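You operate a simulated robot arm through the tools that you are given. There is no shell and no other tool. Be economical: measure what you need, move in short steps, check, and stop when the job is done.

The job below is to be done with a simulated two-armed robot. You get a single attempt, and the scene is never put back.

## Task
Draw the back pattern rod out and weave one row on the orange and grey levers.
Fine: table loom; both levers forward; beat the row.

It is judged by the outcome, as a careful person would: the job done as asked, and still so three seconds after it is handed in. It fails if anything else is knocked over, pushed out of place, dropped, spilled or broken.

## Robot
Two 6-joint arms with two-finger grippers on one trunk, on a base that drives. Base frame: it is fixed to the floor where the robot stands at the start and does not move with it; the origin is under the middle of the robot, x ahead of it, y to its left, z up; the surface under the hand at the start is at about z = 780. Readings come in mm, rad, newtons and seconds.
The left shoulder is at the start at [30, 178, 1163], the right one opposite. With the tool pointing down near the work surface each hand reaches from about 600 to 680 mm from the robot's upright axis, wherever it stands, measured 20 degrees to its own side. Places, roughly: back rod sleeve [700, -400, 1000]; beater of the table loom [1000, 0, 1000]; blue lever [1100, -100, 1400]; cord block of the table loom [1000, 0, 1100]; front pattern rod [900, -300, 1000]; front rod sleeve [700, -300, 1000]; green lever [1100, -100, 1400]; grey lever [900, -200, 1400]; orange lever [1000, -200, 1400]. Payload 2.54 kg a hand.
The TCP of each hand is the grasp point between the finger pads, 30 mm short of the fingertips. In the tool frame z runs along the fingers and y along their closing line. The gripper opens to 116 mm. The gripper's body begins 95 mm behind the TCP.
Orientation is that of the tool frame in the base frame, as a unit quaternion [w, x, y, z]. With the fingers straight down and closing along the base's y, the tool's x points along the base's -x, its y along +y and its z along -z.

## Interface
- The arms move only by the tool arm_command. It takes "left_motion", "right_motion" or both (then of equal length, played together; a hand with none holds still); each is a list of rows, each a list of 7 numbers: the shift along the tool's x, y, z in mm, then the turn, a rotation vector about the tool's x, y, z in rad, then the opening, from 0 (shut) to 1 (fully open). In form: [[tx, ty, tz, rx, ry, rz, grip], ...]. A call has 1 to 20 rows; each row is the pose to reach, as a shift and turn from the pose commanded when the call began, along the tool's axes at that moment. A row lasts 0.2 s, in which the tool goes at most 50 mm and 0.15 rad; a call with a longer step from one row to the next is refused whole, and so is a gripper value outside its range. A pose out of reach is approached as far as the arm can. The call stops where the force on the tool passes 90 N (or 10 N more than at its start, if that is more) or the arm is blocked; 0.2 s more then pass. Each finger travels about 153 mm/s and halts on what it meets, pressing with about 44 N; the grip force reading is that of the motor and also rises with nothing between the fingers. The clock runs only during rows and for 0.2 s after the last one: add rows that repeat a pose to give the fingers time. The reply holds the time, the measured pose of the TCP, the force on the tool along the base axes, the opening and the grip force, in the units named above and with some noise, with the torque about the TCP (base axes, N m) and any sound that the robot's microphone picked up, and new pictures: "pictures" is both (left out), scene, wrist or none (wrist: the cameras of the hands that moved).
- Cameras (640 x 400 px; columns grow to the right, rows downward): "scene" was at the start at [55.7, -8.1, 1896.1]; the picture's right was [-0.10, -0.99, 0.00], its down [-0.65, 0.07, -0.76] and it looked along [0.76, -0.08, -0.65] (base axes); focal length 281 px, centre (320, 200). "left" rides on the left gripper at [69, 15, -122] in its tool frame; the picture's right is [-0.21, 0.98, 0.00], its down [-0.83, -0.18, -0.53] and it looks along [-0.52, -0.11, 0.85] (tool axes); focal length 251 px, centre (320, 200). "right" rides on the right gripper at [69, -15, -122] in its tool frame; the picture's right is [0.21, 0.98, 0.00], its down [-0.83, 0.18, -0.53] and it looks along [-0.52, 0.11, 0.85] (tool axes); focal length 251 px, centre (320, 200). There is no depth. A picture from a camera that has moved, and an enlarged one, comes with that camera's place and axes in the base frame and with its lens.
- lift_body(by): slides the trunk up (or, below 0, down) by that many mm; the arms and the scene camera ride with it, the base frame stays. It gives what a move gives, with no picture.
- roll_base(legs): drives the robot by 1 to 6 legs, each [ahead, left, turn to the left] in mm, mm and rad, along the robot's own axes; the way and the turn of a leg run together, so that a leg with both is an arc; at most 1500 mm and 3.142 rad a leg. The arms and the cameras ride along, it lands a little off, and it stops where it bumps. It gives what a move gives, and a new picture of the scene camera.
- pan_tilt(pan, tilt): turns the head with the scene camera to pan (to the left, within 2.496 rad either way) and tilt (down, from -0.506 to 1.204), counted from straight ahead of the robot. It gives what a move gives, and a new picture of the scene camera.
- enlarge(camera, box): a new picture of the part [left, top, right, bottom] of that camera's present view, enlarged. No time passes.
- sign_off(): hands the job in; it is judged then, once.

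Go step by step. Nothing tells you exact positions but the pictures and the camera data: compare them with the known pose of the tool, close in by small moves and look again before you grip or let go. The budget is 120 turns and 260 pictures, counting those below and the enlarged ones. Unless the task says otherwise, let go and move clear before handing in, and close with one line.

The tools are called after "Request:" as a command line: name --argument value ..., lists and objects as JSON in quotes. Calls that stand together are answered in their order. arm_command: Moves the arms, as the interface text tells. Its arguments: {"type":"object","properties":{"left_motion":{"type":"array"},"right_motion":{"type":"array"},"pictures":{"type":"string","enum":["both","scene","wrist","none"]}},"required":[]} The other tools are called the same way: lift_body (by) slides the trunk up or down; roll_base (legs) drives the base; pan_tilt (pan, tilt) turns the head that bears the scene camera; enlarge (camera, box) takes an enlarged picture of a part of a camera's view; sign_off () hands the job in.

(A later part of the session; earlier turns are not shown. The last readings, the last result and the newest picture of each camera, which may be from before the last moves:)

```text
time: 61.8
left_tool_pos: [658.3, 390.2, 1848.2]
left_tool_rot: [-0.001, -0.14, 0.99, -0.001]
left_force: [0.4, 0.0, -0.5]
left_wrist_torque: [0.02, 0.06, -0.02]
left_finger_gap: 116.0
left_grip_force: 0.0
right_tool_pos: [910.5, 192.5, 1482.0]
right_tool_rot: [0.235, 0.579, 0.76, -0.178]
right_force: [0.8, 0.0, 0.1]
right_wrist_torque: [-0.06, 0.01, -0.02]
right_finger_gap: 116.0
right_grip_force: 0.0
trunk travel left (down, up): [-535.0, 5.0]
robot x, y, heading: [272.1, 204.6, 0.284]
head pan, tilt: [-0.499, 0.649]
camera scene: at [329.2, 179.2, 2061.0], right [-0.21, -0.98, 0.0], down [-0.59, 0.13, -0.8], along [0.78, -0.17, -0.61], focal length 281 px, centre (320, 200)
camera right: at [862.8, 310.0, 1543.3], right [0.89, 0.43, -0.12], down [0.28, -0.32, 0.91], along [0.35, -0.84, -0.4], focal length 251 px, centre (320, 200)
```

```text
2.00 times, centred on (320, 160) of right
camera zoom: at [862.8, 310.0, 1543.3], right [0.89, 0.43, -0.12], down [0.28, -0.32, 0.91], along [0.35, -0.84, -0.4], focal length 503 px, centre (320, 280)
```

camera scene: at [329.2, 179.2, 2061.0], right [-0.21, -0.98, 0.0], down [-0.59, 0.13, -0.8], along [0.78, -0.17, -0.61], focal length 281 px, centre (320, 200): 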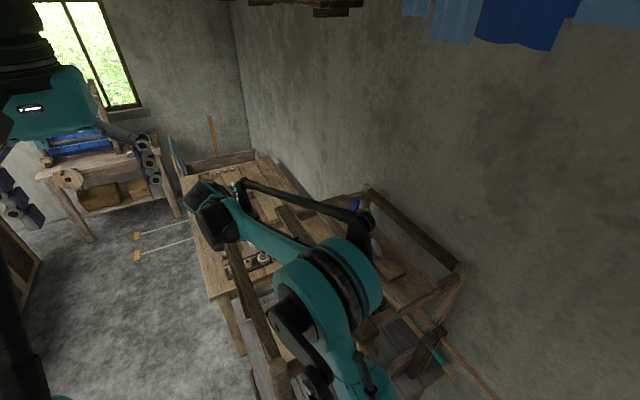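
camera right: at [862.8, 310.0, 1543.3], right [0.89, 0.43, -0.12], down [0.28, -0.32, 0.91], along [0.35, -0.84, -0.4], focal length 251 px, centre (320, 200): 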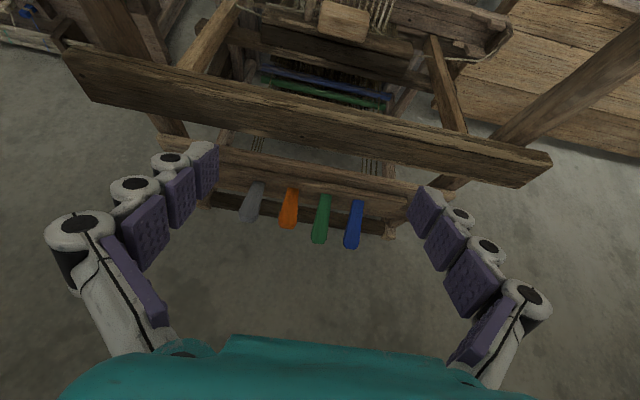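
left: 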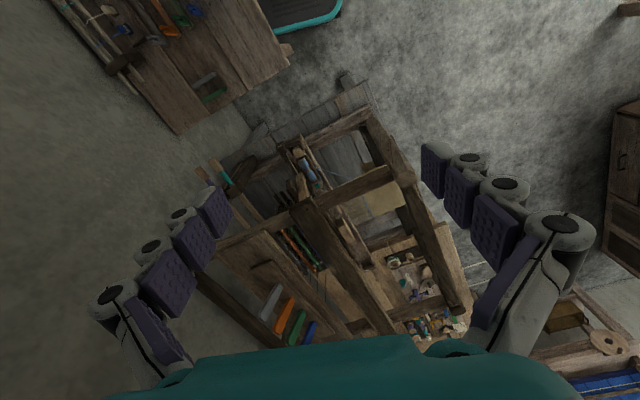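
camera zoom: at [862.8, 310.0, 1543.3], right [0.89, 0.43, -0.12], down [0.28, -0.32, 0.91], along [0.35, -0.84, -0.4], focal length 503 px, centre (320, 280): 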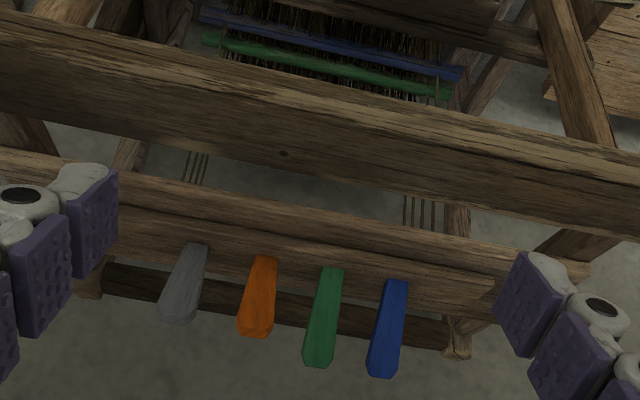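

The hand is oriented. I descend gradually through the gap between slab and front rail, slightly less tilted, and look at the cord block from close by.

Request:
arm_command --right_motion '[[9.8, 1, 36.3, 0, 0.025, 0, 1], [19.7, 2.5, 72.6, 0, 0.05, 0, 1], [29.5, 4, 109, 0, 0.075, 0, 1], [39.4, 5, 145.3, 0, 0.1, 0, 1]]'

Request:
enlarge --camera "right" --box '[120, 0, 520, 220]'

Request:
enlarge --camera "right" --box '[240, 0, 440, 125]'

```text
time: 62.8
left_tool_pos: [658.8, 388.2, 1847.2]
left_tool_rot: [-0.002, -0.141, 0.99, 0.0]
left_force: [0.3, -0.4, 0.0]
left_wrist_torque: [-0.03, 0.03, 0.0]
left_finger_gap: 116.1
left_grip_force: 0.0
right_tool_pos: [928.8, 147.0, 1339.1]
right_tool_rot: [0.196, 0.586, 0.772, -0.148]
right_force: [-0.1, 0.1, 0.3]
right_wrist_torque: [-0.02, 0.0, -0.04]
right_finger_gap: 115.7
right_grip_force: 0.1
trunk travel left (down, up): [-535.0, 5.0]
robot x, y, heading: [265.9, 205.5, 0.287]
head pan, tilt: [-0.499, 0.649]
camera scene: at [329.2, 177.5, 2061.0], right [-0.21, -0.98, 0.0], down [-0.59, 0.13, -0.8], along [0.78, -0.17, -0.61], focal length 281 px, centre (320, 200)
camera right: at [882.9, 257.3, 1412.9], right [0.89, 0.45, -0.1], down [0.3, -0.41, 0.86], along [0.34, -0.8, -0.49], focal length 251 px, centre (320, 200)
```

scene: 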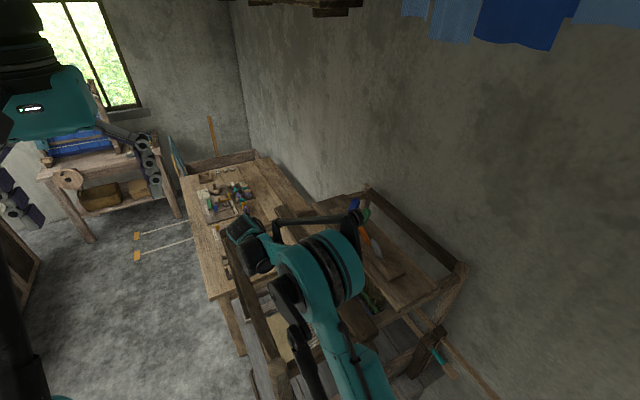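
right: 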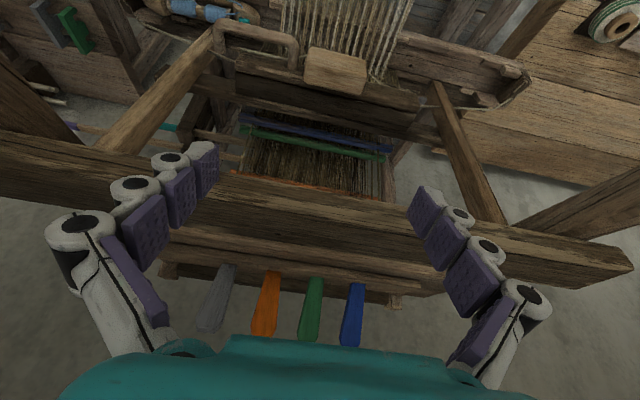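

```text
1.60 times, centred on (320, 110) of right
camera zoom: at [882.9, 257.3, 1412.9], right [0.89, 0.45, -0.1], down [0.3, -0.41, 0.86], along [0.34, -0.8, -0.49], focal length 402 px, centre (320, 344)
```

zoom: 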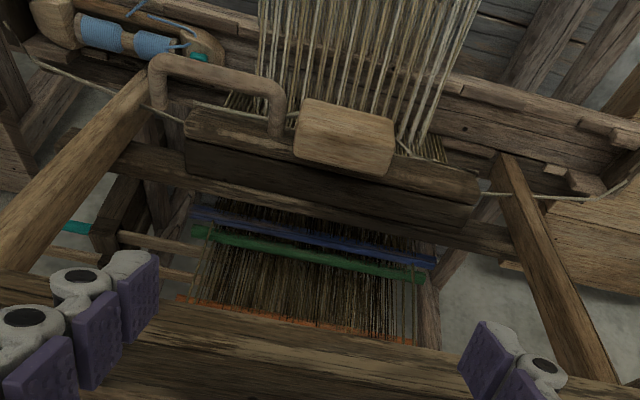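

```text
3.20 times, centred on (340, 62) of right
camera zoom: at [882.9, 257.3, 1412.9], right [0.89, 0.45, -0.1], down [0.3, -0.41, 0.86], along [0.34, -0.8, -0.49], focal length 805 px, centre (256, 640)
```

zoom: 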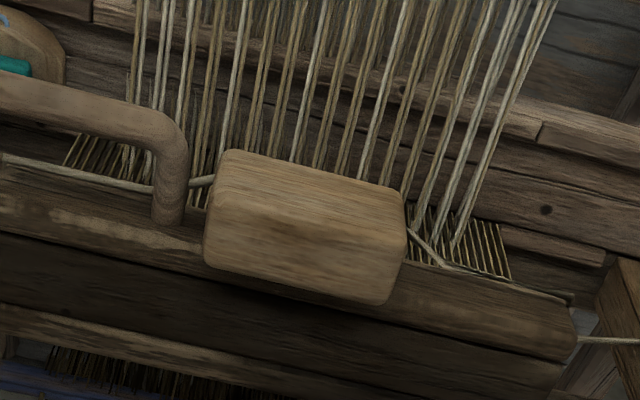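

Very clear view: the cord runs from the near picker to the far box with the block between, so drawing the block toward the far end throws the shuttle across. The block is lower than I thought (z about 1057, u-centre further on). I go down a bit more for a close look.

Request:
arm_command --right_motion '[[2, 5, 36, 0, 0, 0, 1], [4, 10, 73, 0, 0, 0, 1], [6.1, 15.5, 109.4, 0, 0, 0, 1]]'

Request:
enlarge --camera "right" --box '[180, 0, 460, 175]'

Request:
pan_tilt --pan -0.35 --tilt 0.9

```text
time: 63.6
left_tool_pos: [658.6, 389.1, 1847.2]
left_tool_rot: [0.0, -0.141, 0.99, 0.0]
left_force: [-0.6, 0.8, -0.5]
left_wrist_torque: [0.03, -0.02, 0.0]
left_finger_gap: 116.0
left_grip_force: 0.0
right_tool_pos: [953.9, 105.9, 1240.2]
right_tool_rot: [0.196, 0.585, 0.773, -0.149]
right_force: [0.6, -0.1, -1.3]
right_wrist_torque: [-0.02, 0.01, -0.01]
right_finger_gap: 116.0
right_grip_force: 0.0
trunk travel left (down, up): [-535.0, 5.0]
robot x, y, heading: [270.2, 202.9, 0.287]
head pan, tilt: [-0.499, 0.649]
camera scene: at [328.4, 178.2, 2061.0], right [-0.21, -0.98, 0.0], down [-0.59, 0.13, -0.8], along [0.78, -0.17, -0.61], focal length 281 px, centre (320, 200)
camera right: at [908.8, 216.6, 1314.4], right [0.89, 0.45, -0.1], down [0.3, -0.4, 0.86], along [0.34, -0.8, -0.49], focal length 251 px, centre (320, 200)
```

scene: 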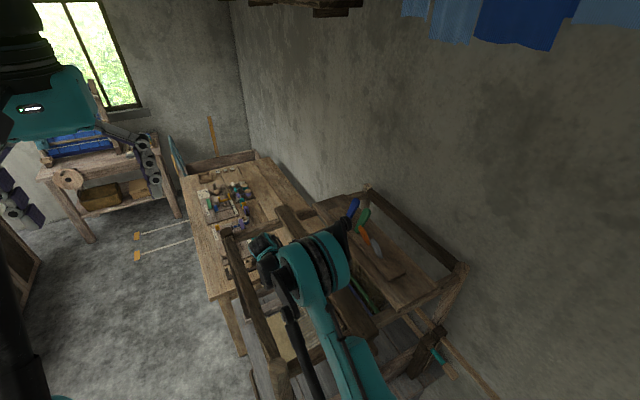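
right: 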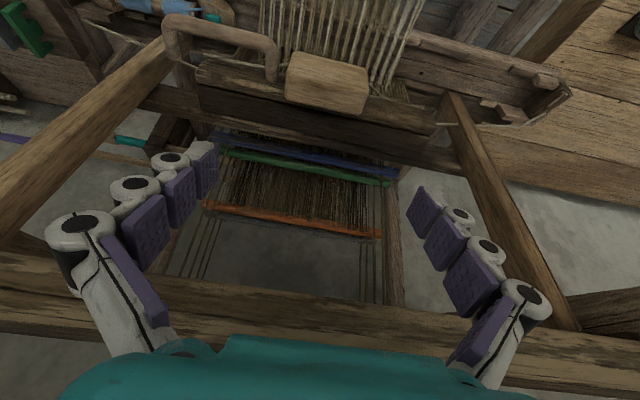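

```text
2.29 times, centred on (320, 88) of right
camera zoom: at [908.8, 216.6, 1314.4], right [0.89, 0.45, -0.1], down [0.3, -0.4, 0.86], along [0.34, -0.8, -0.49], focal length 575 px, centre (320, 457)
```

zoom: 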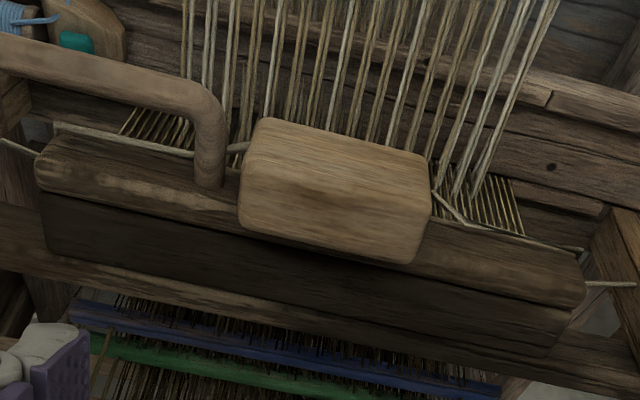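

```text
time: 64.4
left_tool_pos: [656.3, 388.7, 1846.5]
left_tool_rot: [0.0, -0.141, 0.99, 0.0]
left_force: [-0.4, 0.0, -0.6]
left_wrist_torque: [0.01, 0.01, 0.0]
left_finger_gap: 115.9
left_grip_force: 0.0
right_tool_pos: [954.9, 106.4, 1241.8]
right_tool_rot: [0.196, 0.586, 0.772, -0.148]
right_force: [-0.1, 0.2, 1.1]
right_wrist_torque: [-0.02, 0.0, 0.02]
right_finger_gap: 116.0
right_grip_force: 0.0
trunk travel left (down, up): [-535.0, 5.0]
robot x, y, heading: [268.0, 205.5, 0.281]
head pan, tilt: [-0.351, 0.901]
camera scene: at [317.5, 192.0, 2040.6], right [-0.07, -1.0, 0.0], down [-0.78, 0.05, -0.62], along [0.62, -0.04, -0.78], focal length 281 px, centre (320, 200)
```

scene: 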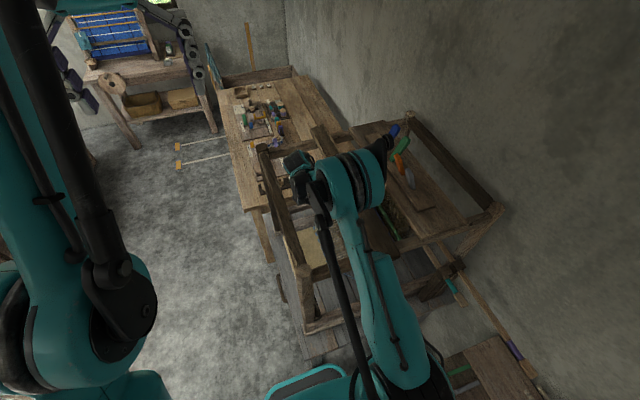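

The block's top stands above the handle post, so the fingers can straddle its ends from above. I descend most of the way and check alignment.

Request:
arm_command --right_motion '[[8, 2, 43, 0, 0, 0, 1], [16, 4, 87, 0, 0, 0, 1], [23.5, 5, 130.7, 0, 0, 0, 1]]' --pictures "wrist"

Request:
enlarge --camera "right" --box '[180, 40, 460, 215]'

```text
time: 65.2
left_tool_pos: [658.8, 388.8, 1847.7]
left_tool_rot: [0.0, -0.141, 0.99, 0.0]
left_force: [-0.2, -0.5, -0.6]
left_wrist_torque: [0.02, -0.01, -0.02]
left_finger_gap: 116.1
left_grip_force: 0.1
right_tool_pos: [971.6, 67.0, 1114.6]
right_tool_rot: [0.196, 0.585, 0.773, -0.149]
right_force: [0.2, 0.4, -0.8]
right_wrist_torque: [0.0, 0.03, 0.01]
right_finger_gap: 115.9
right_grip_force: 0.0
trunk travel left (down, up): [-535.0, 5.0]
robot x, y, heading: [267.4, 201.6, 0.285]
head pan, tilt: [-0.351, 0.901]
camera right: at [925.9, 177.5, 1188.6], right [0.89, 0.45, -0.1], down [0.3, -0.4, 0.86], along [0.34, -0.8, -0.49], focal length 251 px, centre (320, 200)
```

right: 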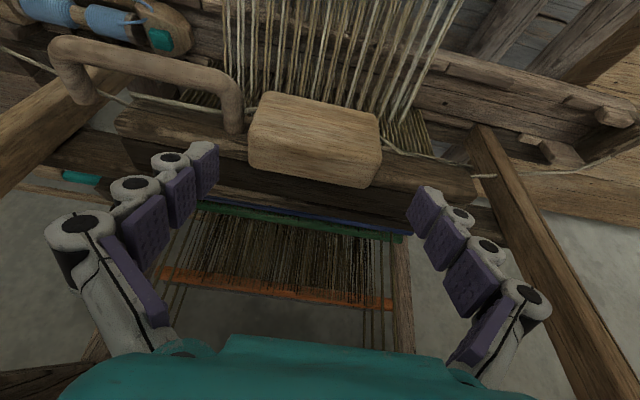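

```text
2.29 times, centred on (320, 128) of right
camera zoom: at [925.9, 177.5, 1188.6], right [0.89, 0.45, -0.1], down [0.3, -0.4, 0.86], along [0.34, -0.8, -0.49], focal length 575 px, centre (320, 366)
```

zoom: 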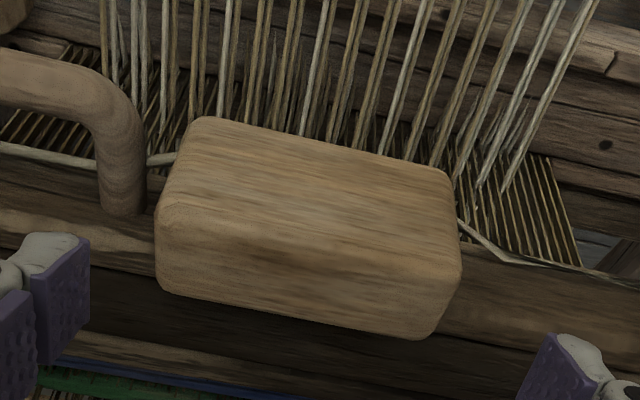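

Block top is near z 1079 and the handle post just below the near finger's path, so I only go to where tips overlap the block's upper ends.

Request:
arm_command --right_motion '[[0.5, -6, 9, 0, 0, 0, 1], [1, -6, 18.4, 0, 0, 0, 1]]' --pictures "wrist"

Request:
enlarge --camera "right" --box '[180, 60, 460, 235]'

```text
time: 65.8
left_tool_pos: [658.2, 388.5, 1846.2]
left_tool_rot: [0.001, -0.14, 0.99, 0.0]
left_force: [-0.1, -0.4, 0.3]
left_wrist_torque: [0.02, 0.0, 0.02]
left_finger_gap: 115.8
left_grip_force: 0.0
right_tool_pos: [968.5, 56.4, 1098.0]
right_tool_rot: [0.197, 0.586, 0.772, -0.148]
right_force: [0.0, 0.1, -0.1]
right_wrist_torque: [0.0, -0.02, 0.01]
right_finger_gap: 115.9
right_grip_force: 0.1
trunk travel left (down, up): [-535.0, 5.0]
robot x, y, heading: [269.0, 206.9, 0.283]
head pan, tilt: [-0.351, 0.901]
camera right: at [922.5, 167.6, 1171.8], right [0.89, 0.44, -0.1], down [0.3, -0.41, 0.86], along [0.34, -0.8, -0.49], focal length 251 px, centre (320, 200)
```

right: 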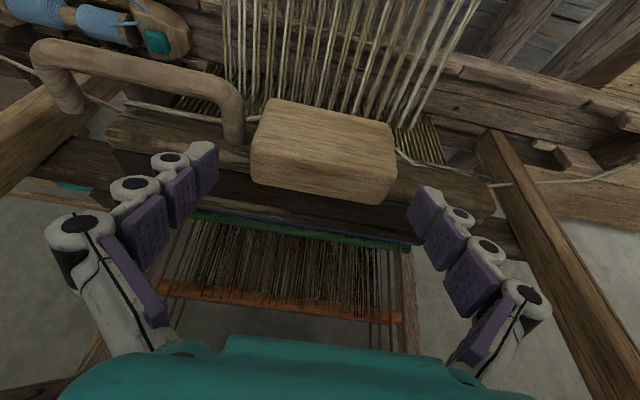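

```text
2.29 times, centred on (320, 148) of right
camera zoom: at [922.5, 167.6, 1171.8], right [0.89, 0.44, -0.1], down [0.3, -0.41, 0.86], along [0.34, -0.8, -0.49], focal length 575 px, centre (320, 320)
```

zoom: 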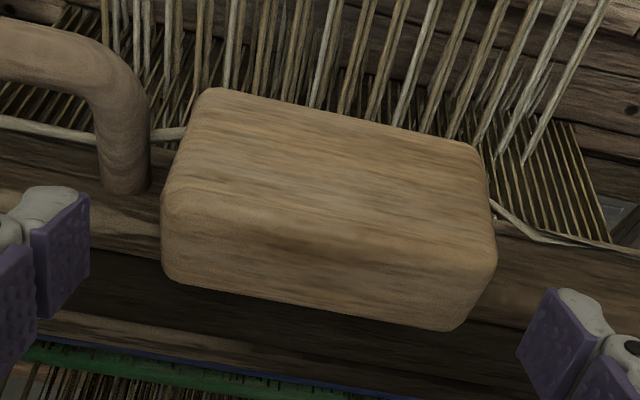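

The tips flank the block. I close gently to see whether they meet its ends.

Request:
arm_command --right_motion '[[0, 3, 0, 0, 0, 0, 0.9], [0, 3, 0, 0, 0, 0, 0.83], [0, 3, 0, 0, 0, 0, 0.78], [0, 3, 0, 0, 0, 0, 0.78]]' --pictures "wrist"

Request:
enlarge --camera "right" --box '[180, 60, 460, 235]'

```text
time: 66.8
left_tool_pos: [656.5, 388.7, 1846.6]
left_tool_rot: [-0.001, -0.142, 0.99, 0.0]
left_force: [0.9, -0.3, 0.1]
left_wrist_torque: [0.01, -0.01, -0.04]
left_finger_gap: 116.1
left_grip_force: 0.0
right_tool_pos: [970.7, 58.2, 1098.1]
right_tool_rot: [0.196, 0.586, 0.772, -0.148]
right_force: [-2.0, -0.4, 0.9]
right_wrist_torque: [-0.01, 0.0, -0.05]
right_finger_gap: 91.7
right_grip_force: 1.2
trunk travel left (down, up): [-535.0, 5.0]
robot x, y, heading: [267.4, 204.5, 0.285]
head pan, tilt: [-0.351, 0.901]
camera right: at [924.7, 168.6, 1172.3], right [0.89, 0.44, -0.1], down [0.3, -0.4, 0.86], along [0.34, -0.8, -0.49], focal length 251 px, centre (320, 200)
```

right: 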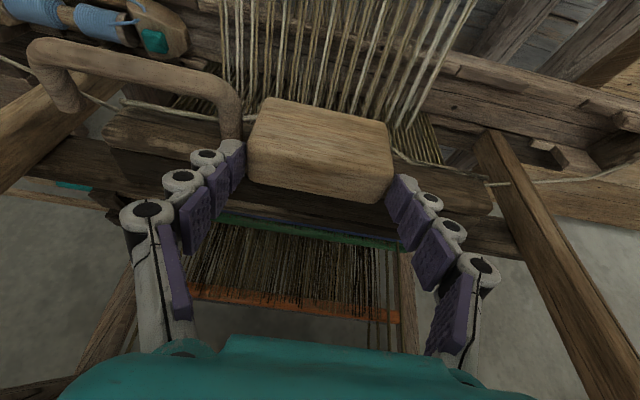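

```text
2.29 times, centred on (320, 148) of right
camera zoom: at [924.7, 168.6, 1172.3], right [0.89, 0.44, -0.1], down [0.3, -0.4, 0.86], along [0.34, -0.8, -0.49], focal length 575 px, centre (320, 320)
```

zoom: 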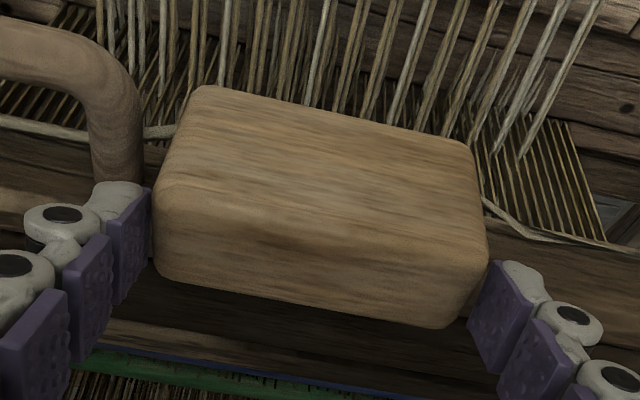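

Contact on both ends (gap 92 mm), clear of the post. I move the block 25 mm toward the far end and see what it drives.

Request:
arm_command --right_motion '[[0, 10, 0, 0, 0, 0, 0.77], [0, 25, 0, 0, 0, 0, 0.77]]' --pictures "wrist"

Request:
enlarge --camera "right" --box '[0, 0, 480, 300]'

```text
time: 67.4
left_tool_pos: [651.5, 386.3, 1848.5]
left_tool_rot: [0.001, -0.141, 0.99, -0.001]
left_force: [-0.4, 0.1, -0.5]
left_wrist_torque: [0.03, -0.03, 0.02]
left_finger_gap: 116.1
left_grip_force: 0.0
right_tool_pos: [994.3, 65.5, 1101.3]
right_tool_rot: [0.199, 0.585, 0.773, -0.147]
right_force: [-1.7, -1.5, 3.1]
right_wrist_torque: [-0.06, 0.19, 0.02]
right_finger_gap: 92.4
right_grip_force: 1.4
trunk travel left (down, up): [-535.0, 5.0]
robot x, y, heading: [267.2, 205.4, 0.282]
head pan, tilt: [-0.351, 0.901]
camera right: at [947.6, 175.9, 1175.0], right [0.89, 0.45, -0.1], down [0.3, -0.4, 0.87], along [0.35, -0.8, -0.49], focal length 251 px, centre (320, 200)
```

right: 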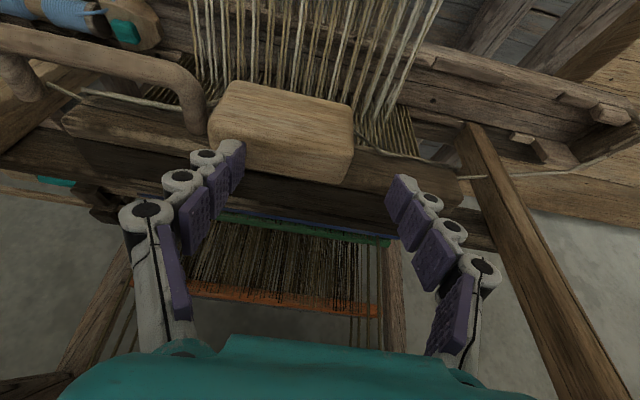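

```text
1.33 times, centred on (240, 150) of right
camera zoom: at [947.6, 175.9, 1175.0], right [0.89, 0.45, -0.1], down [0.3, -0.4, 0.87], along [0.35, -0.8, -0.49], focal length 335 px, centre (427, 267)
```

zoom: 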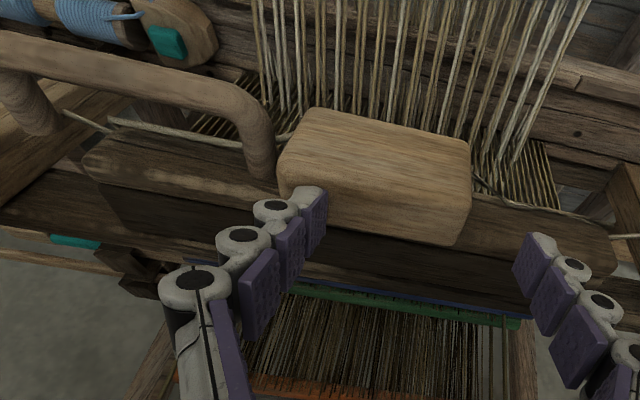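

The finger slid over the block's rounded top; the block did not move. I go back, 5 mm deeper, and pinch it properly.

Request:
arm_command --right_motion '[[0, 0, -20, 0, 0, 0, 0.85], [0, -13, -20, 0, 0, 0, 1], [0, -27, -20, 0, 0, 0, 1], [0, -27, -8, 0, 0, 0, 1], [-1, -27, 3, 0, 0, 0, 1], [-2, -27, 6, 0, 0, 0, 0.9], [-2, -27, 6, 0, 0, 0, 0.8], [-2, -27, 6, 0, 0, 0, 0.6], [-2, -27, 6, 0, 0, 0, 0.6]]' --pictures "wrist"

Request:
enlarge --camera "right" --box '[180, 60, 460, 235]'

```text
time: 69.4
left_tool_pos: [658.7, 389.4, 1847.4]
left_tool_rot: [0.0, -0.14, 0.99, 0.0]
left_force: [0.5, -0.3, 0.1]
left_wrist_torque: [0.03, 0.02, -0.01]
left_finger_gap: 115.8
left_grip_force: 0.1
right_tool_pos: [971.2, 54.4, 1094.1]
right_tool_rot: [0.196, 0.586, 0.772, -0.148]
right_force: [3.8, 2.1, 1.2]
right_wrist_torque: [0.36, -0.95, 0.46]
right_finger_gap: 88.9
right_grip_force: 44.9
trunk travel left (down, up): [-535.0, 5.0]
robot x, y, heading: [269.0, 208.8, 0.283]
head pan, tilt: [-0.351, 0.901]
camera right: at [924.5, 164.7, 1168.1], right [0.89, 0.45, -0.1], down [0.3, -0.4, 0.86], along [0.34, -0.8, -0.49], focal length 251 px, centre (320, 200)
```

right: 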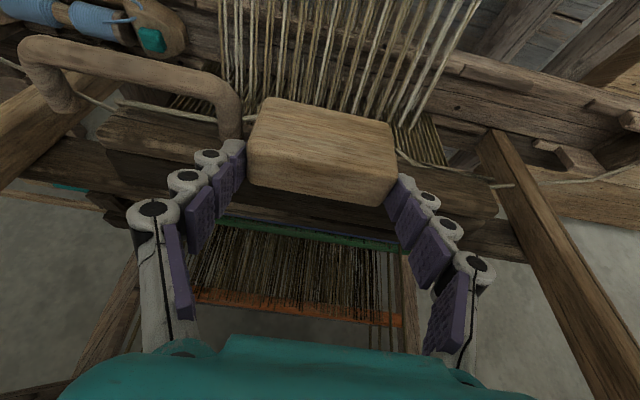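

```text
2.29 times, centred on (320, 148) of right
camera zoom: at [924.5, 164.7, 1168.1], right [0.89, 0.45, -0.1], down [0.3, -0.4, 0.86], along [0.34, -0.8, -0.49], focal length 575 px, centre (320, 320)
```

zoom: 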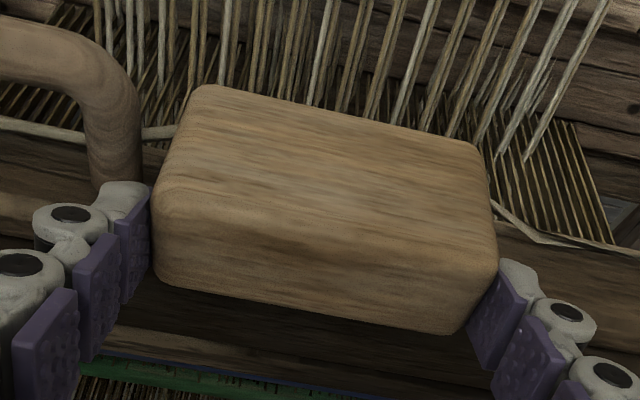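

Firm pinch now. Moving it toward the far end.

Request:
arm_command --right_motion '[[0, 8, 0, 0, 0, 0, 0.6], [0, 20, 0, 0, 0, 0, 0.6], [0, 35, 0, 0, 0, 0, 0.6]]' --pictures "wrist"

Request:
enlarge --camera "right" --box '[0, 0, 480, 300]'

```text
time: 70.0
left_tool_pos: [653.7, 387.1, 1847.8]
left_tool_rot: [0.002, -0.139, 0.99, 0.001]
left_force: [1.7, 0.3, 0.2]
left_wrist_torque: [-0.02, 0.11, 0.03]
left_finger_gap: 116.0
left_grip_force: 0.0
right_tool_pos: [972.0, 52.0, 1091.8]
right_tool_rot: [0.182, 0.593, 0.768, -0.16]
right_force: [-47.9, -9.8, 1.4]
right_wrist_torque: [0.29, 0.04, 0.9]
right_finger_gap: 89.8
right_grip_force: 45.0
trunk travel left (down, up): [-535.0, 5.0]
robot x, y, heading: [267.3, 206.1, 0.281]
head pan, tilt: [-0.351, 0.901]
stopped in row 3 (right hand): the force on the tool passed its limit at 103 N (the readings are from after the stop); the commanded pose is now the measured one
camera right: at [930.9, 164.7, 1167.4], right [0.9, 0.42, -0.13], down [0.32, -0.41, 0.85], along [0.31, -0.81, -0.5], focal length 251 px, centre (320, 200)
```

right: 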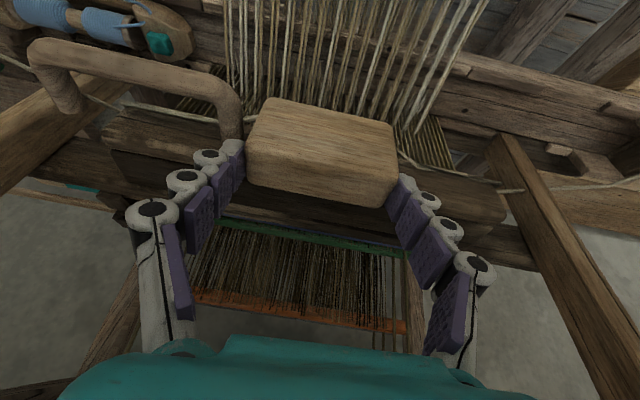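

```text
1.33 times, centred on (240, 150) of right
camera zoom: at [930.9, 164.7, 1167.4], right [0.9, 0.42, -0.13], down [0.32, -0.41, 0.85], along [0.31, -0.81, -0.5], focal length 335 px, centre (427, 267)
```

zoom: 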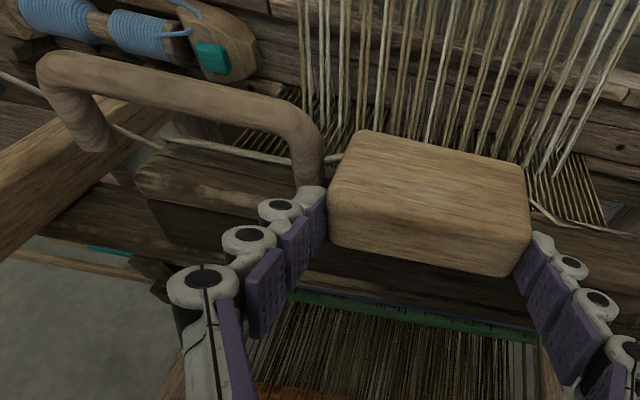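

The block is fixed along the beater (it resisted fully), so the cord is worked by drawing the block out toward the weaver. I relax and try pulling it gently that way.

Request:
arm_command --right_motion '[[0, -4, 0, 0, 0, 0, 0.6], [4.4, -4, -2.4, 0, 0, 0, 0.6], [8.8, -4, -4.8, 0, 0, 0, 0.6], [13.2, -4, -7.2, 0, 0, 0, 0.6], [17.6, -4, -9.6, 0, 0, 0, 0.6]]' --pictures "wrist"

Request:
enlarge --camera "right" --box '[0, 0, 480, 300]'

```text
time: 71.2
left_tool_pos: [650.8, 384.3, 1848.4]
left_tool_rot: [0.002, -0.14, 0.99, 0.001]
left_force: [0.3, 0.2, -0.1]
left_wrist_torque: [-0.03, 0.03, 0.0]
left_finger_gap: 116.1
left_grip_force: 0.1
right_tool_pos: [965.8, 72.5, 1093.6]
right_tool_rot: [0.186, 0.592, 0.769, -0.155]
right_force: [-21.8, -13.5, 2.1]
right_wrist_torque: [1.13, 0.68, 0.38]
right_finger_gap: 89.2
right_grip_force: 45.3
trunk travel left (down, up): [-535.0, 5.0]
robot x, y, heading: [267.8, 203.6, 0.279]
head pan, tilt: [-0.351, 0.901]
camera right: at [923.7, 183.4, 1168.5], right [0.9, 0.43, -0.12], down [0.31, -0.41, 0.86], along [0.32, -0.8, -0.5], focal length 251 px, centre (320, 200)
```

right: 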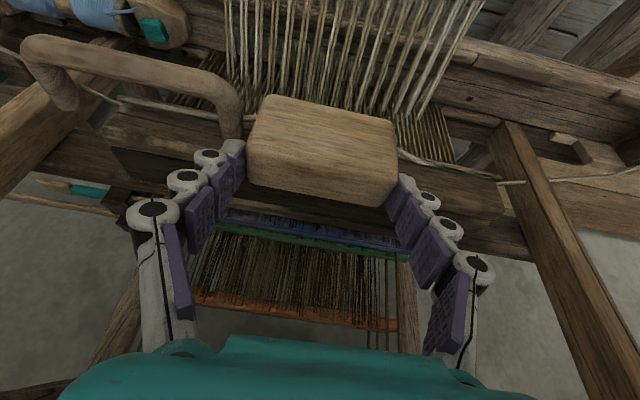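

```text
1.33 times, centred on (240, 150) of right
camera zoom: at [923.7, 183.4, 1168.5], right [0.9, 0.43, -0.12], down [0.31, -0.41, 0.86], along [0.32, -0.8, -0.5], focal length 335 px, centre (427, 267)
```

zoom: 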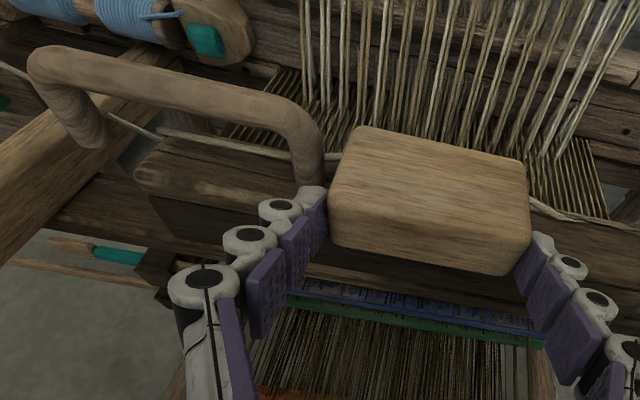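

That moved the whole beater 20 mm, not the block alone. I let it back to rest and test the block upward a little.

Request:
arm_command --right_motion '[[-8.8, -1, 4.8, 0, 0, 0, 0.6], [-17.6, -3, 9.6, 0, 0, 0, 0.6], [-20, -3, 5.2, 0, 0, 0, 0.6], [-22.4, -3, 0.8, 0, 0, 0, 0.6]]' --pictures "wrist"

```text
time: 72.2
left_tool_pos: [657.6, 385.6, 1846.6]
left_tool_rot: [-0.001, -0.14, 0.99, 0.001]
left_force: [-0.3, -0.4, 0.0]
left_wrist_torque: [-0.01, -0.02, 0.01]
left_finger_gap: 116.2
left_grip_force: 0.1
right_tool_pos: [970.9, 52.5, 1099.2]
right_tool_rot: [0.184, 0.591, 0.77, -0.154]
right_force: [-26.9, -1.6, -51.0]
right_wrist_torque: [0.64, 0.11, 0.55]
right_finger_gap: 89.8
right_grip_force: 45.2
trunk travel left (down, up): [-535.0, 5.0]
robot x, y, heading: [271.4, 202.2, 0.283]
head pan, tilt: [-0.351, 0.901]
camera right: at [929.3, 164.1, 1174.2], right [0.89, 0.43, -0.12], down [0.32, -0.42, 0.85], along [0.32, -0.8, -0.51], focal length 251 px, centre (320, 200)
```

right: 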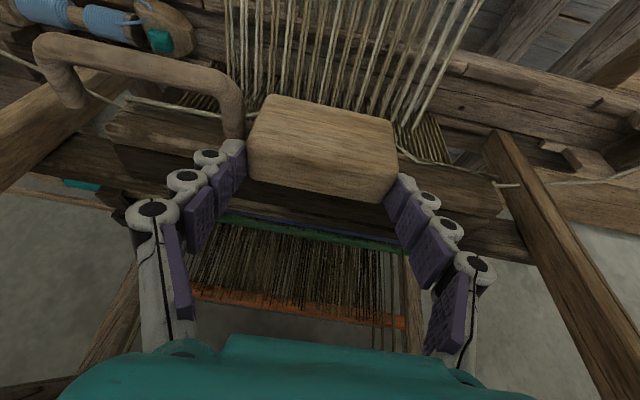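

Upward is rigid too. I undo that and test a small move toward the near side.

Request:
arm_command --right_motion '[[2.4, -3, 4.4, 0, 0, 0, 0.6], [4, -7, 7, 0, 0, 0, 0.6], [4, -11, 7, 0, 0, 0, 0.6], [4, -15, 7, 0, 0, 0, 0.6]]' --pictures "wrist"

Request:
enlarge --camera "right" --box '[0, 0, 480, 300]'

```text
time: 73.2
left_tool_pos: [669.5, 391.8, 1845.6]
left_tool_rot: [-0.003, -0.141, 0.99, -0.001]
left_force: [0.1, 0.4, 0.9]
left_wrist_torque: [-0.07, -0.01, 0.0]
left_finger_gap: 116.0
left_grip_force: 0.1
right_tool_pos: [970.5, 55.8, 1089.6]
right_tool_rot: [0.189, 0.587, 0.772, -0.152]
right_force: [64.2, 14.7, 3.4]
right_wrist_torque: [0.95, -0.68, 0.16]
right_finger_gap: 89.4
right_grip_force: 45.5
trunk travel left (down, up): [-535.0, 5.0]
robot x, y, heading: [268.3, 202.0, 0.277]
head pan, tilt: [-0.351, 0.901]
camera right: at [926.3, 165.0, 1164.1], right [0.89, 0.44, -0.11], down [0.31, -0.41, 0.86], along [0.33, -0.8, -0.5], focal length 251 px, centre (320, 200)
```

right: 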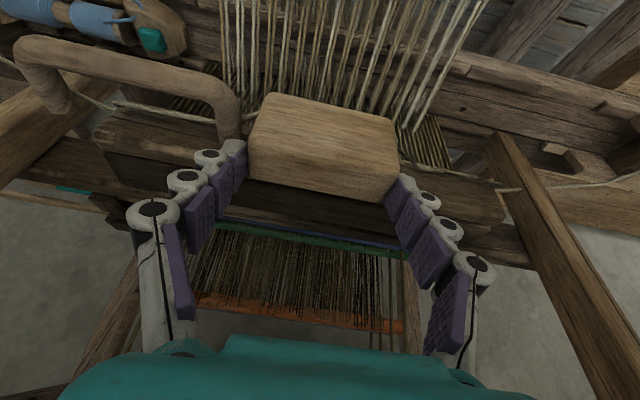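

```text
1.33 times, centred on (240, 150) of right
camera zoom: at [926.3, 165.0, 1164.1], right [0.89, 0.44, -0.11], down [0.31, -0.41, 0.86], along [0.33, -0.8, -0.5], focal length 335 px, centre (427, 267)
```

zoom: 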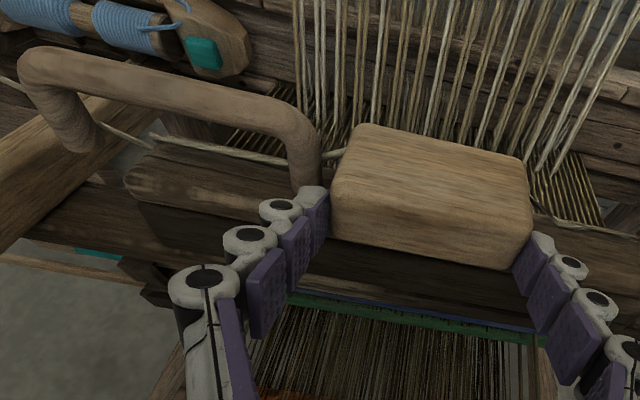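

Sideways is rigid both ways. I relax the load and try drawing it downward gently.

Request:
arm_command --right_motion '[[0, 6, 0, 0, 0, 0, 0.6], [0, 11, 0, 0, 0, 0, 0.6], [2.4, 11, 4.4, 0, 0, 0, 0.6], [4.8, 11, 8.8, 0, 0, 0, 0.6], [7.2, 11, 13.2, 0, 0, 0, 0.6]]' --pictures "wrist"

Request:
enlarge --camera "right" --box '[0, 0, 480, 300]'

```text
time: 74.4
left_tool_pos: [656.9, 392.9, 1846.7]
left_tool_rot: [-0.001, -0.141, 0.99, 0.0]
left_force: [1.1, -0.7, -0.4]
left_wrist_torque: [-0.01, 0.03, -0.03]
left_finger_gap: 115.8
left_grip_force: 0.0
right_tool_pos: [969.6, 56.5, 1077.2]
right_tool_rot: [0.191, 0.59, 0.77, -0.154]
right_force: [30.4, 8.3, 32.9]
right_wrist_torque: [0.04, -1.18, 0.66]
right_finger_gap: 89.5
right_grip_force: 45.0
trunk travel left (down, up): [-535.0, 5.0]
robot x, y, heading: [270.8, 202.0, 0.28]
head pan, tilt: [-0.351, 0.901]
camera right: at [927.3, 166.6, 1153.6], right [0.89, 0.43, -0.12], down [0.31, -0.41, 0.86], along [0.33, -0.8, -0.5], focal length 251 px, centre (320, 200)
```

right: 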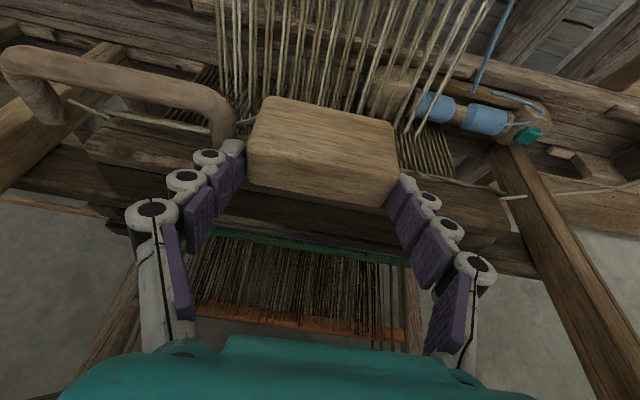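

```text
1.33 times, centred on (240, 150) of right
camera zoom: at [927.3, 166.6, 1153.6], right [0.89, 0.43, -0.12], down [0.31, -0.41, 0.86], along [0.33, -0.8, -0.5], focal length 335 px, centre (427, 267)
```

zoom: 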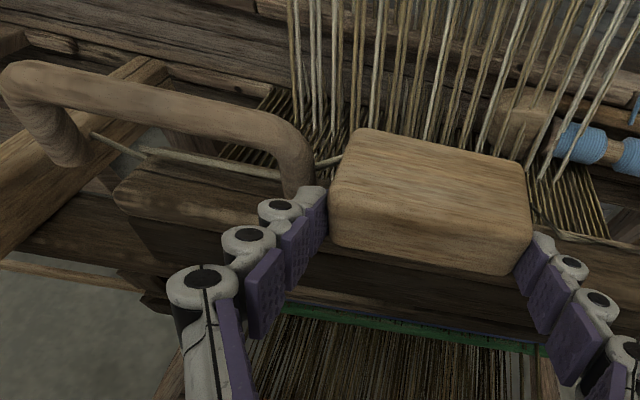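

Pulling down is the throw: the shuttle has crossed to the far side with its blue weft. I let the block back up, release and back off slightly to look.

Request:
arm_command --right_motion '[[5, 7, 9, 0, 0, 0, 0.6], [2.4, 5, 4.4, 0, 0, 0, 0.6], [0, 5, 0, 0, 0, 0, 0.8], [0, 5, 0, 0, 0, 0, 1], [0, 5, 0, 0, 0, 0, 1], [0, 4, -30, 0, 0, 0, 1], [0, 4, -60, 0, 0, 0, 1]]' --pictures "wrist"

Request:
enlarge --camera "right" --box '[140, 0, 640, 240]'

```text
time: 76.0
left_tool_pos: [654.6, 387.7, 1848.1]
left_tool_rot: [-0.001, -0.14, 0.99, 0.0]
left_force: [0.2, 0.8, 0.3]
left_wrist_torque: [-0.02, -0.04, -0.04]
left_finger_gap: 115.8
left_grip_force: 0.0
right_tool_pos: [964.8, 83.2, 1130.2]
right_tool_rot: [0.187, 0.59, 0.77, -0.155]
right_force: [1.1, -0.7, 0.1]
right_wrist_torque: [-0.03, 0.02, -0.02]
right_finger_gap: 116.0
right_grip_force: 0.0
trunk travel left (down, up): [-535.0, 5.0]
robot x, y, heading: [268.5, 203.4, 0.277]
head pan, tilt: [-0.351, 0.901]
camera right: at [922.4, 194.0, 1206.4], right [0.89, 0.43, -0.12], down [0.31, -0.41, 0.86], along [0.32, -0.8, -0.5], focal length 251 px, centre (320, 200)
```

right: 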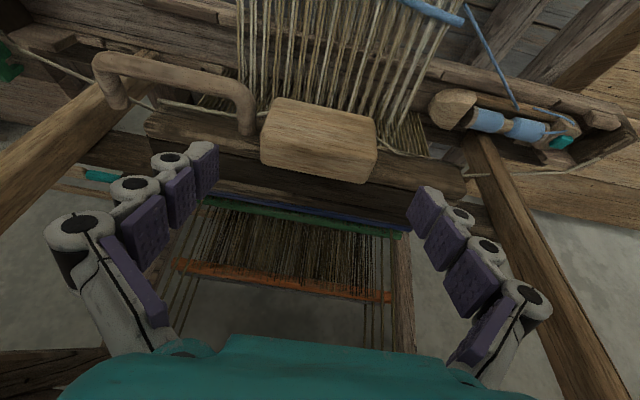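

```text
1.28 times, centred on (390, 120) of right
camera zoom: at [922.4, 194.0, 1206.4], right [0.89, 0.43, -0.12], down [0.31, -0.41, 0.86], along [0.32, -0.8, -0.5], focal length 322 px, centre (230, 302)
```

zoom: 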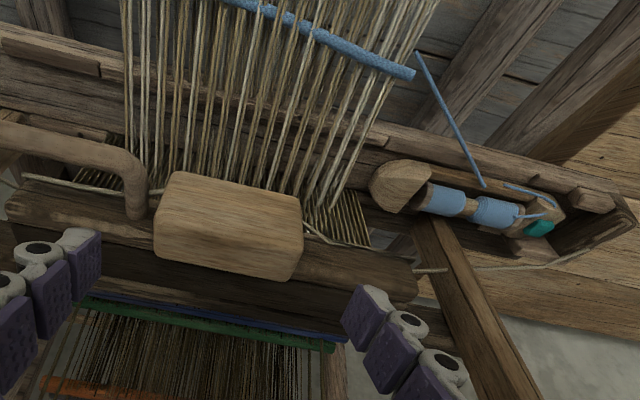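

The weft lies in the shed and the shuttle rests in the far box. Next is the beat: I turn the hand to grip the beater's handle bar, starting with a view of it.

Request:
arm_command --right_motion '[[0, 0, -34, 0, 0, 0, 0.6], [0, 0, -68, 0, 0, 0, 0.5], [0, -10, -68, 0, 0, -0.143, 0.5], [0, -20, -68, 0, 0, -0.286, 0.5], [0, -31, -68, 0, 0, -0.428, 0.5], [0, -41, -68, 0, 0, -0.571, 0.5], [0, -51, -68, 0, 0, -0.714, 0.5], [0, -62, -68, 0, 0, -0.857, 0.5], [0, -72, -68, 0, 0, -1, 0.5], [0, -82, -68, 0, 0, -1.143, 0.5], [0, -92, -68, 0, 0, -1.286, 0.5], [0, -103, -68, 0, 0, -1.43, 0.5], [0, -113, -68, 0, 0, -1.571, 0.5]]'

Request:
enlarge --camera "right" --box '[200, 0, 440, 150]'

```text
time: 78.8
left_tool_pos: [655.7, 388.8, 1846.6]
left_tool_rot: [0.0, -0.139, 0.99, -0.001]
left_force: [0.3, -0.3, -0.6]
left_wrist_torque: [0.02, 0.02, -0.02]
left_finger_gap: 115.7
left_grip_force: 0.1
right_tool_pos: [848.5, 84.7, 1193.7]
right_tool_rot: [0.023, -0.128, 0.962, -0.242]
right_force: [0.3, -0.1, -0.5]
right_wrist_torque: [-0.01, 0.02, -0.01]
right_finger_gap: 58.3
right_grip_force: 0.0
trunk travel left (down, up): [-535.0, 5.0]
robot x, y, heading: [269.3, 205.8, 0.279]
head pan, tilt: [-0.351, 0.901]
camera scene: at [315.7, 191.5, 2040.6], right [-0.07, -1.0, 0.0], down [-0.78, 0.05, -0.62], along [0.62, -0.04, -0.78], focal length 281 px, centre (320, 200)
camera right: at [773.4, 110.0, 1309.4], right [-0.44, 0.78, -0.46], down [0.7, 0.61, 0.37], along [0.57, -0.16, -0.81], focal length 251 px, centre (320, 200)
```

scene: 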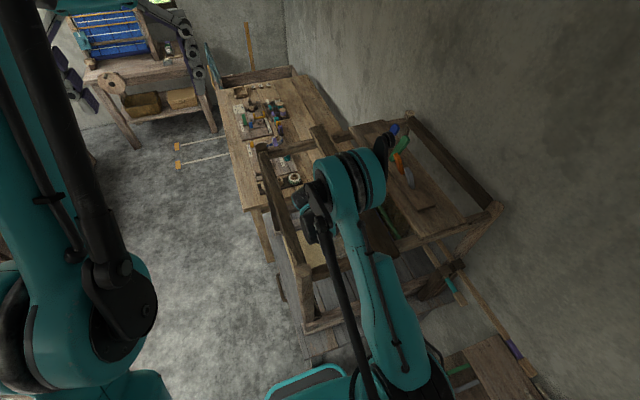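
right: 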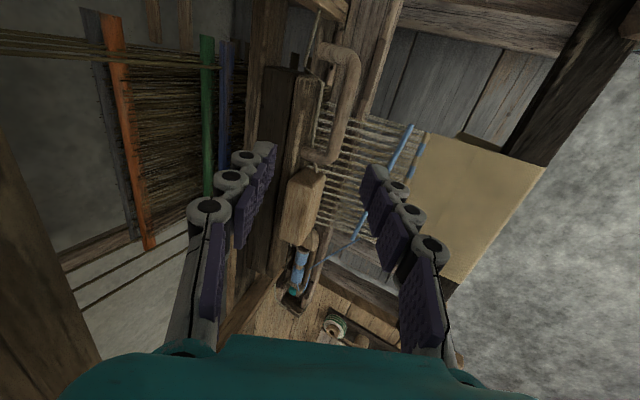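

```text
2.67 times, centred on (320, 75) of right
camera zoom: at [773.4, 110.0, 1309.4], right [-0.44, 0.78, -0.46], down [0.7, 0.61, 0.37], along [0.57, -0.16, -0.81], focal length 670 px, centre (320, 533)
```

zoom: 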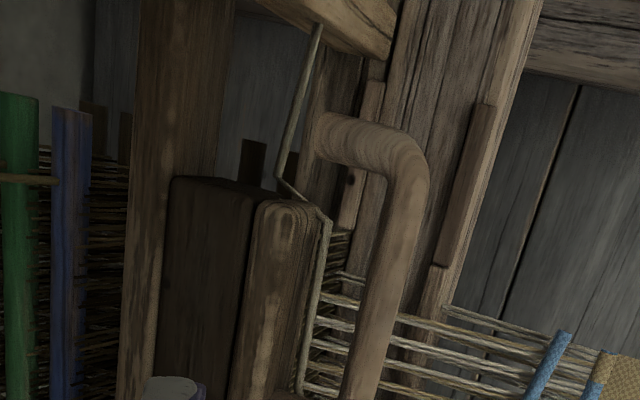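

I see the handle bar protruding forward with about 20 mm behind it. I move above it with the fingers set to about 35 mm, less tilted.

Request:
arm_command --right_motion '[[3, 3, 27, -0.06, 0, 0, 0.4], [6, 6.5, 55, -0.12, 0, 0, 0.32], [9.1, 9.8, 82.5, -0.19, 0, 0, 0.3]]' --pictures "wrist"

Request:
enlarge --camera "right" --box '[240, 20, 432, 220]'

```text
time: 79.6
left_tool_pos: [655.8, 387.1, 1847.4]
left_tool_rot: [0.0, -0.14, 0.99, -0.001]
left_force: [0.3, 0.1, -0.2]
left_wrist_torque: [0.0, 0.0, 0.0]
left_finger_gap: 116.1
left_grip_force: 0.0
right_tool_pos: [847.2, 51.4, 1116.3]
right_tool_rot: [0.011, -0.129, 0.98, -0.149]
right_force: [0.7, 0.0, -0.1]
right_wrist_torque: [0.01, 0.01, 0.02]
right_finger_gap: 34.7
right_grip_force: 0.1
trunk travel left (down, up): [-535.0, 5.0]
robot x, y, heading: [269.7, 201.9, 0.282]
head pan, tilt: [-0.351, 0.901]
camera right: at [777.8, 55.9, 1238.1], right [-0.45, 0.85, -0.28], down [0.72, 0.53, 0.44], along [0.52, -0.01, -0.85], focal length 251 px, centre (320, 200)
```

right: 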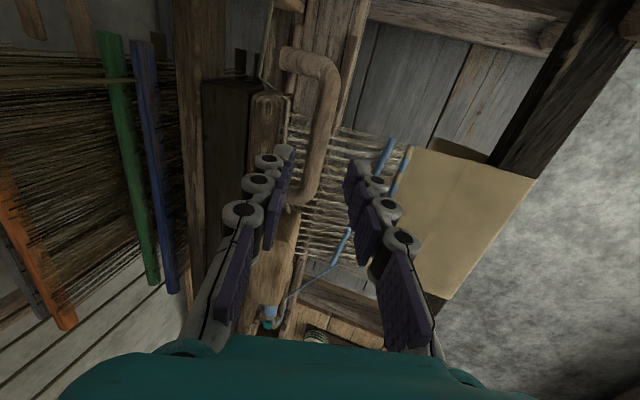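

```text
2.00 times, centred on (336, 120) of right
camera zoom: at [777.8, 55.9, 1238.1], right [-0.45, 0.85, -0.28], down [0.72, 0.53, 0.44], along [0.52, -0.01, -0.85], focal length 503 px, centre (288, 360)
```

zoom: 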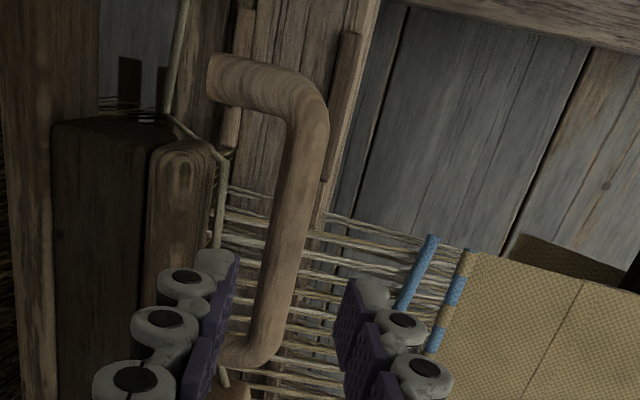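

The bar is centred between the fingers. Lowering onto it.

Request:
arm_command --right_motion '[[0, 0, 25, 0, 0, 0, 0.3], [0, 0, 50, 0, 0, 0, 0.3], [0, 0, 72, 0, 0, 0, 0.3]]' --pictures "wrist"

Request:
enlarge --camera "right" --box '[224, 80, 416, 200]'

```text
time: 80.4
left_tool_pos: [657.1, 389.0, 1847.5]
left_tool_rot: [0.0, -0.14, 0.99, 0.001]
left_force: [0.1, 0.2, 0.2]
left_wrist_torque: [0.0, -0.01, -0.02]
left_finger_gap: 116.0
left_grip_force: 0.1
right_tool_pos: [866.6, 33.5, 1051.1]
right_tool_rot: [0.008, -0.128, 0.98, -0.15]
right_force: [0.2, -0.5, 0.0]
right_wrist_torque: [-0.01, 0.0, 0.03]
right_finger_gap: 34.7
right_grip_force: 0.0
right hand out of reach, approached as far as the arm can: row 2, 3
trunk travel left (down, up): [-535.0, 5.0]
robot x, y, heading: [272.2, 202.5, 0.282]
head pan, tilt: [-0.351, 0.901]
camera right: at [796.1, 36.9, 1174.4], right [-0.45, 0.85, -0.28], down [0.72, 0.53, 0.44], along [0.52, -0.01, -0.85], focal length 251 px, centre (320, 200)
```

right: 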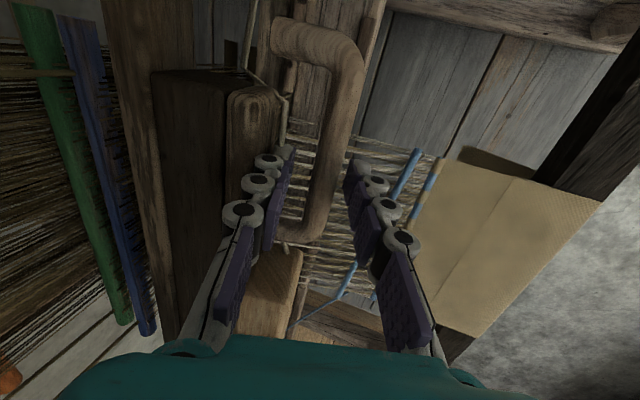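

```text
3.33 times, centred on (320, 140) of right
camera zoom: at [796.1, 36.9, 1174.4], right [-0.45, 0.85, -0.28], down [0.72, 0.53, 0.44], along [0.52, -0.01, -0.85], focal length 838 px, centre (320, 400)
```

zoom: 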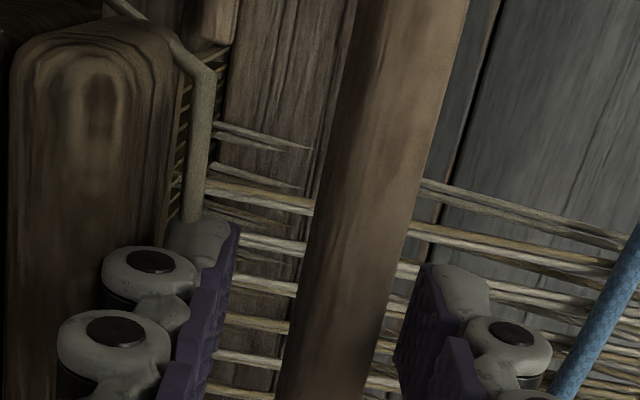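

The arm's fold limit stopped it a bit early, but the tips already straddle the bar. Closing.

Request:
arm_command --right_motion '[[0, 0, 0, 0, 0, 0, 0.2], [0, 0, 0, 0, 0, 0, 0.05], [0, 0, 0, 0, 0, 0, 0.05]]' --pictures "wrist"

```text
time: 81.2
left_tool_pos: [656.0, 388.5, 1846.3]
left_tool_rot: [0.0, -0.14, 0.99, 0.0]
left_force: [0.4, -0.4, 1.0]
left_wrist_torque: [-0.03, 0.02, 0.02]
left_finger_gap: 115.8
left_grip_force: 0.2
right_tool_pos: [864.1, 33.6, 1052.5]
right_tool_rot: [0.008, -0.129, 0.981, -0.148]
right_force: [-6.6, 5.3, -11.6]
right_wrist_torque: [0.22, -0.17, -0.07]
right_finger_gap: 14.8
right_grip_force: 40.8
trunk travel left (down, up): [-535.0, 5.0]
robot x, y, heading: [266.8, 204.2, 0.28]
head pan, tilt: [-0.351, 0.901]
camera right: at [795.5, 37.8, 1174.4], right [-0.45, 0.85, -0.28], down [0.72, 0.53, 0.44], along [0.52, -0.01, -0.85], focal length 251 px, centre (320, 200)
```

right: 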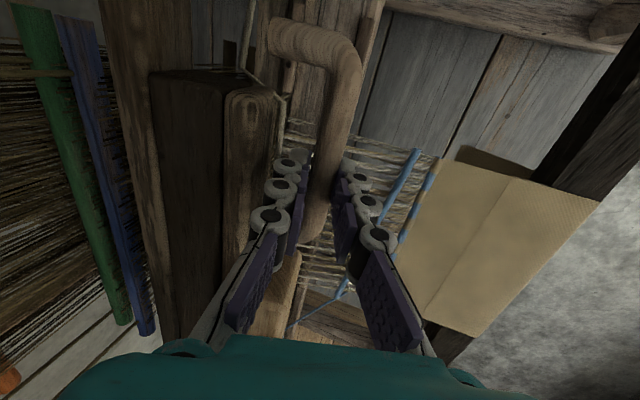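

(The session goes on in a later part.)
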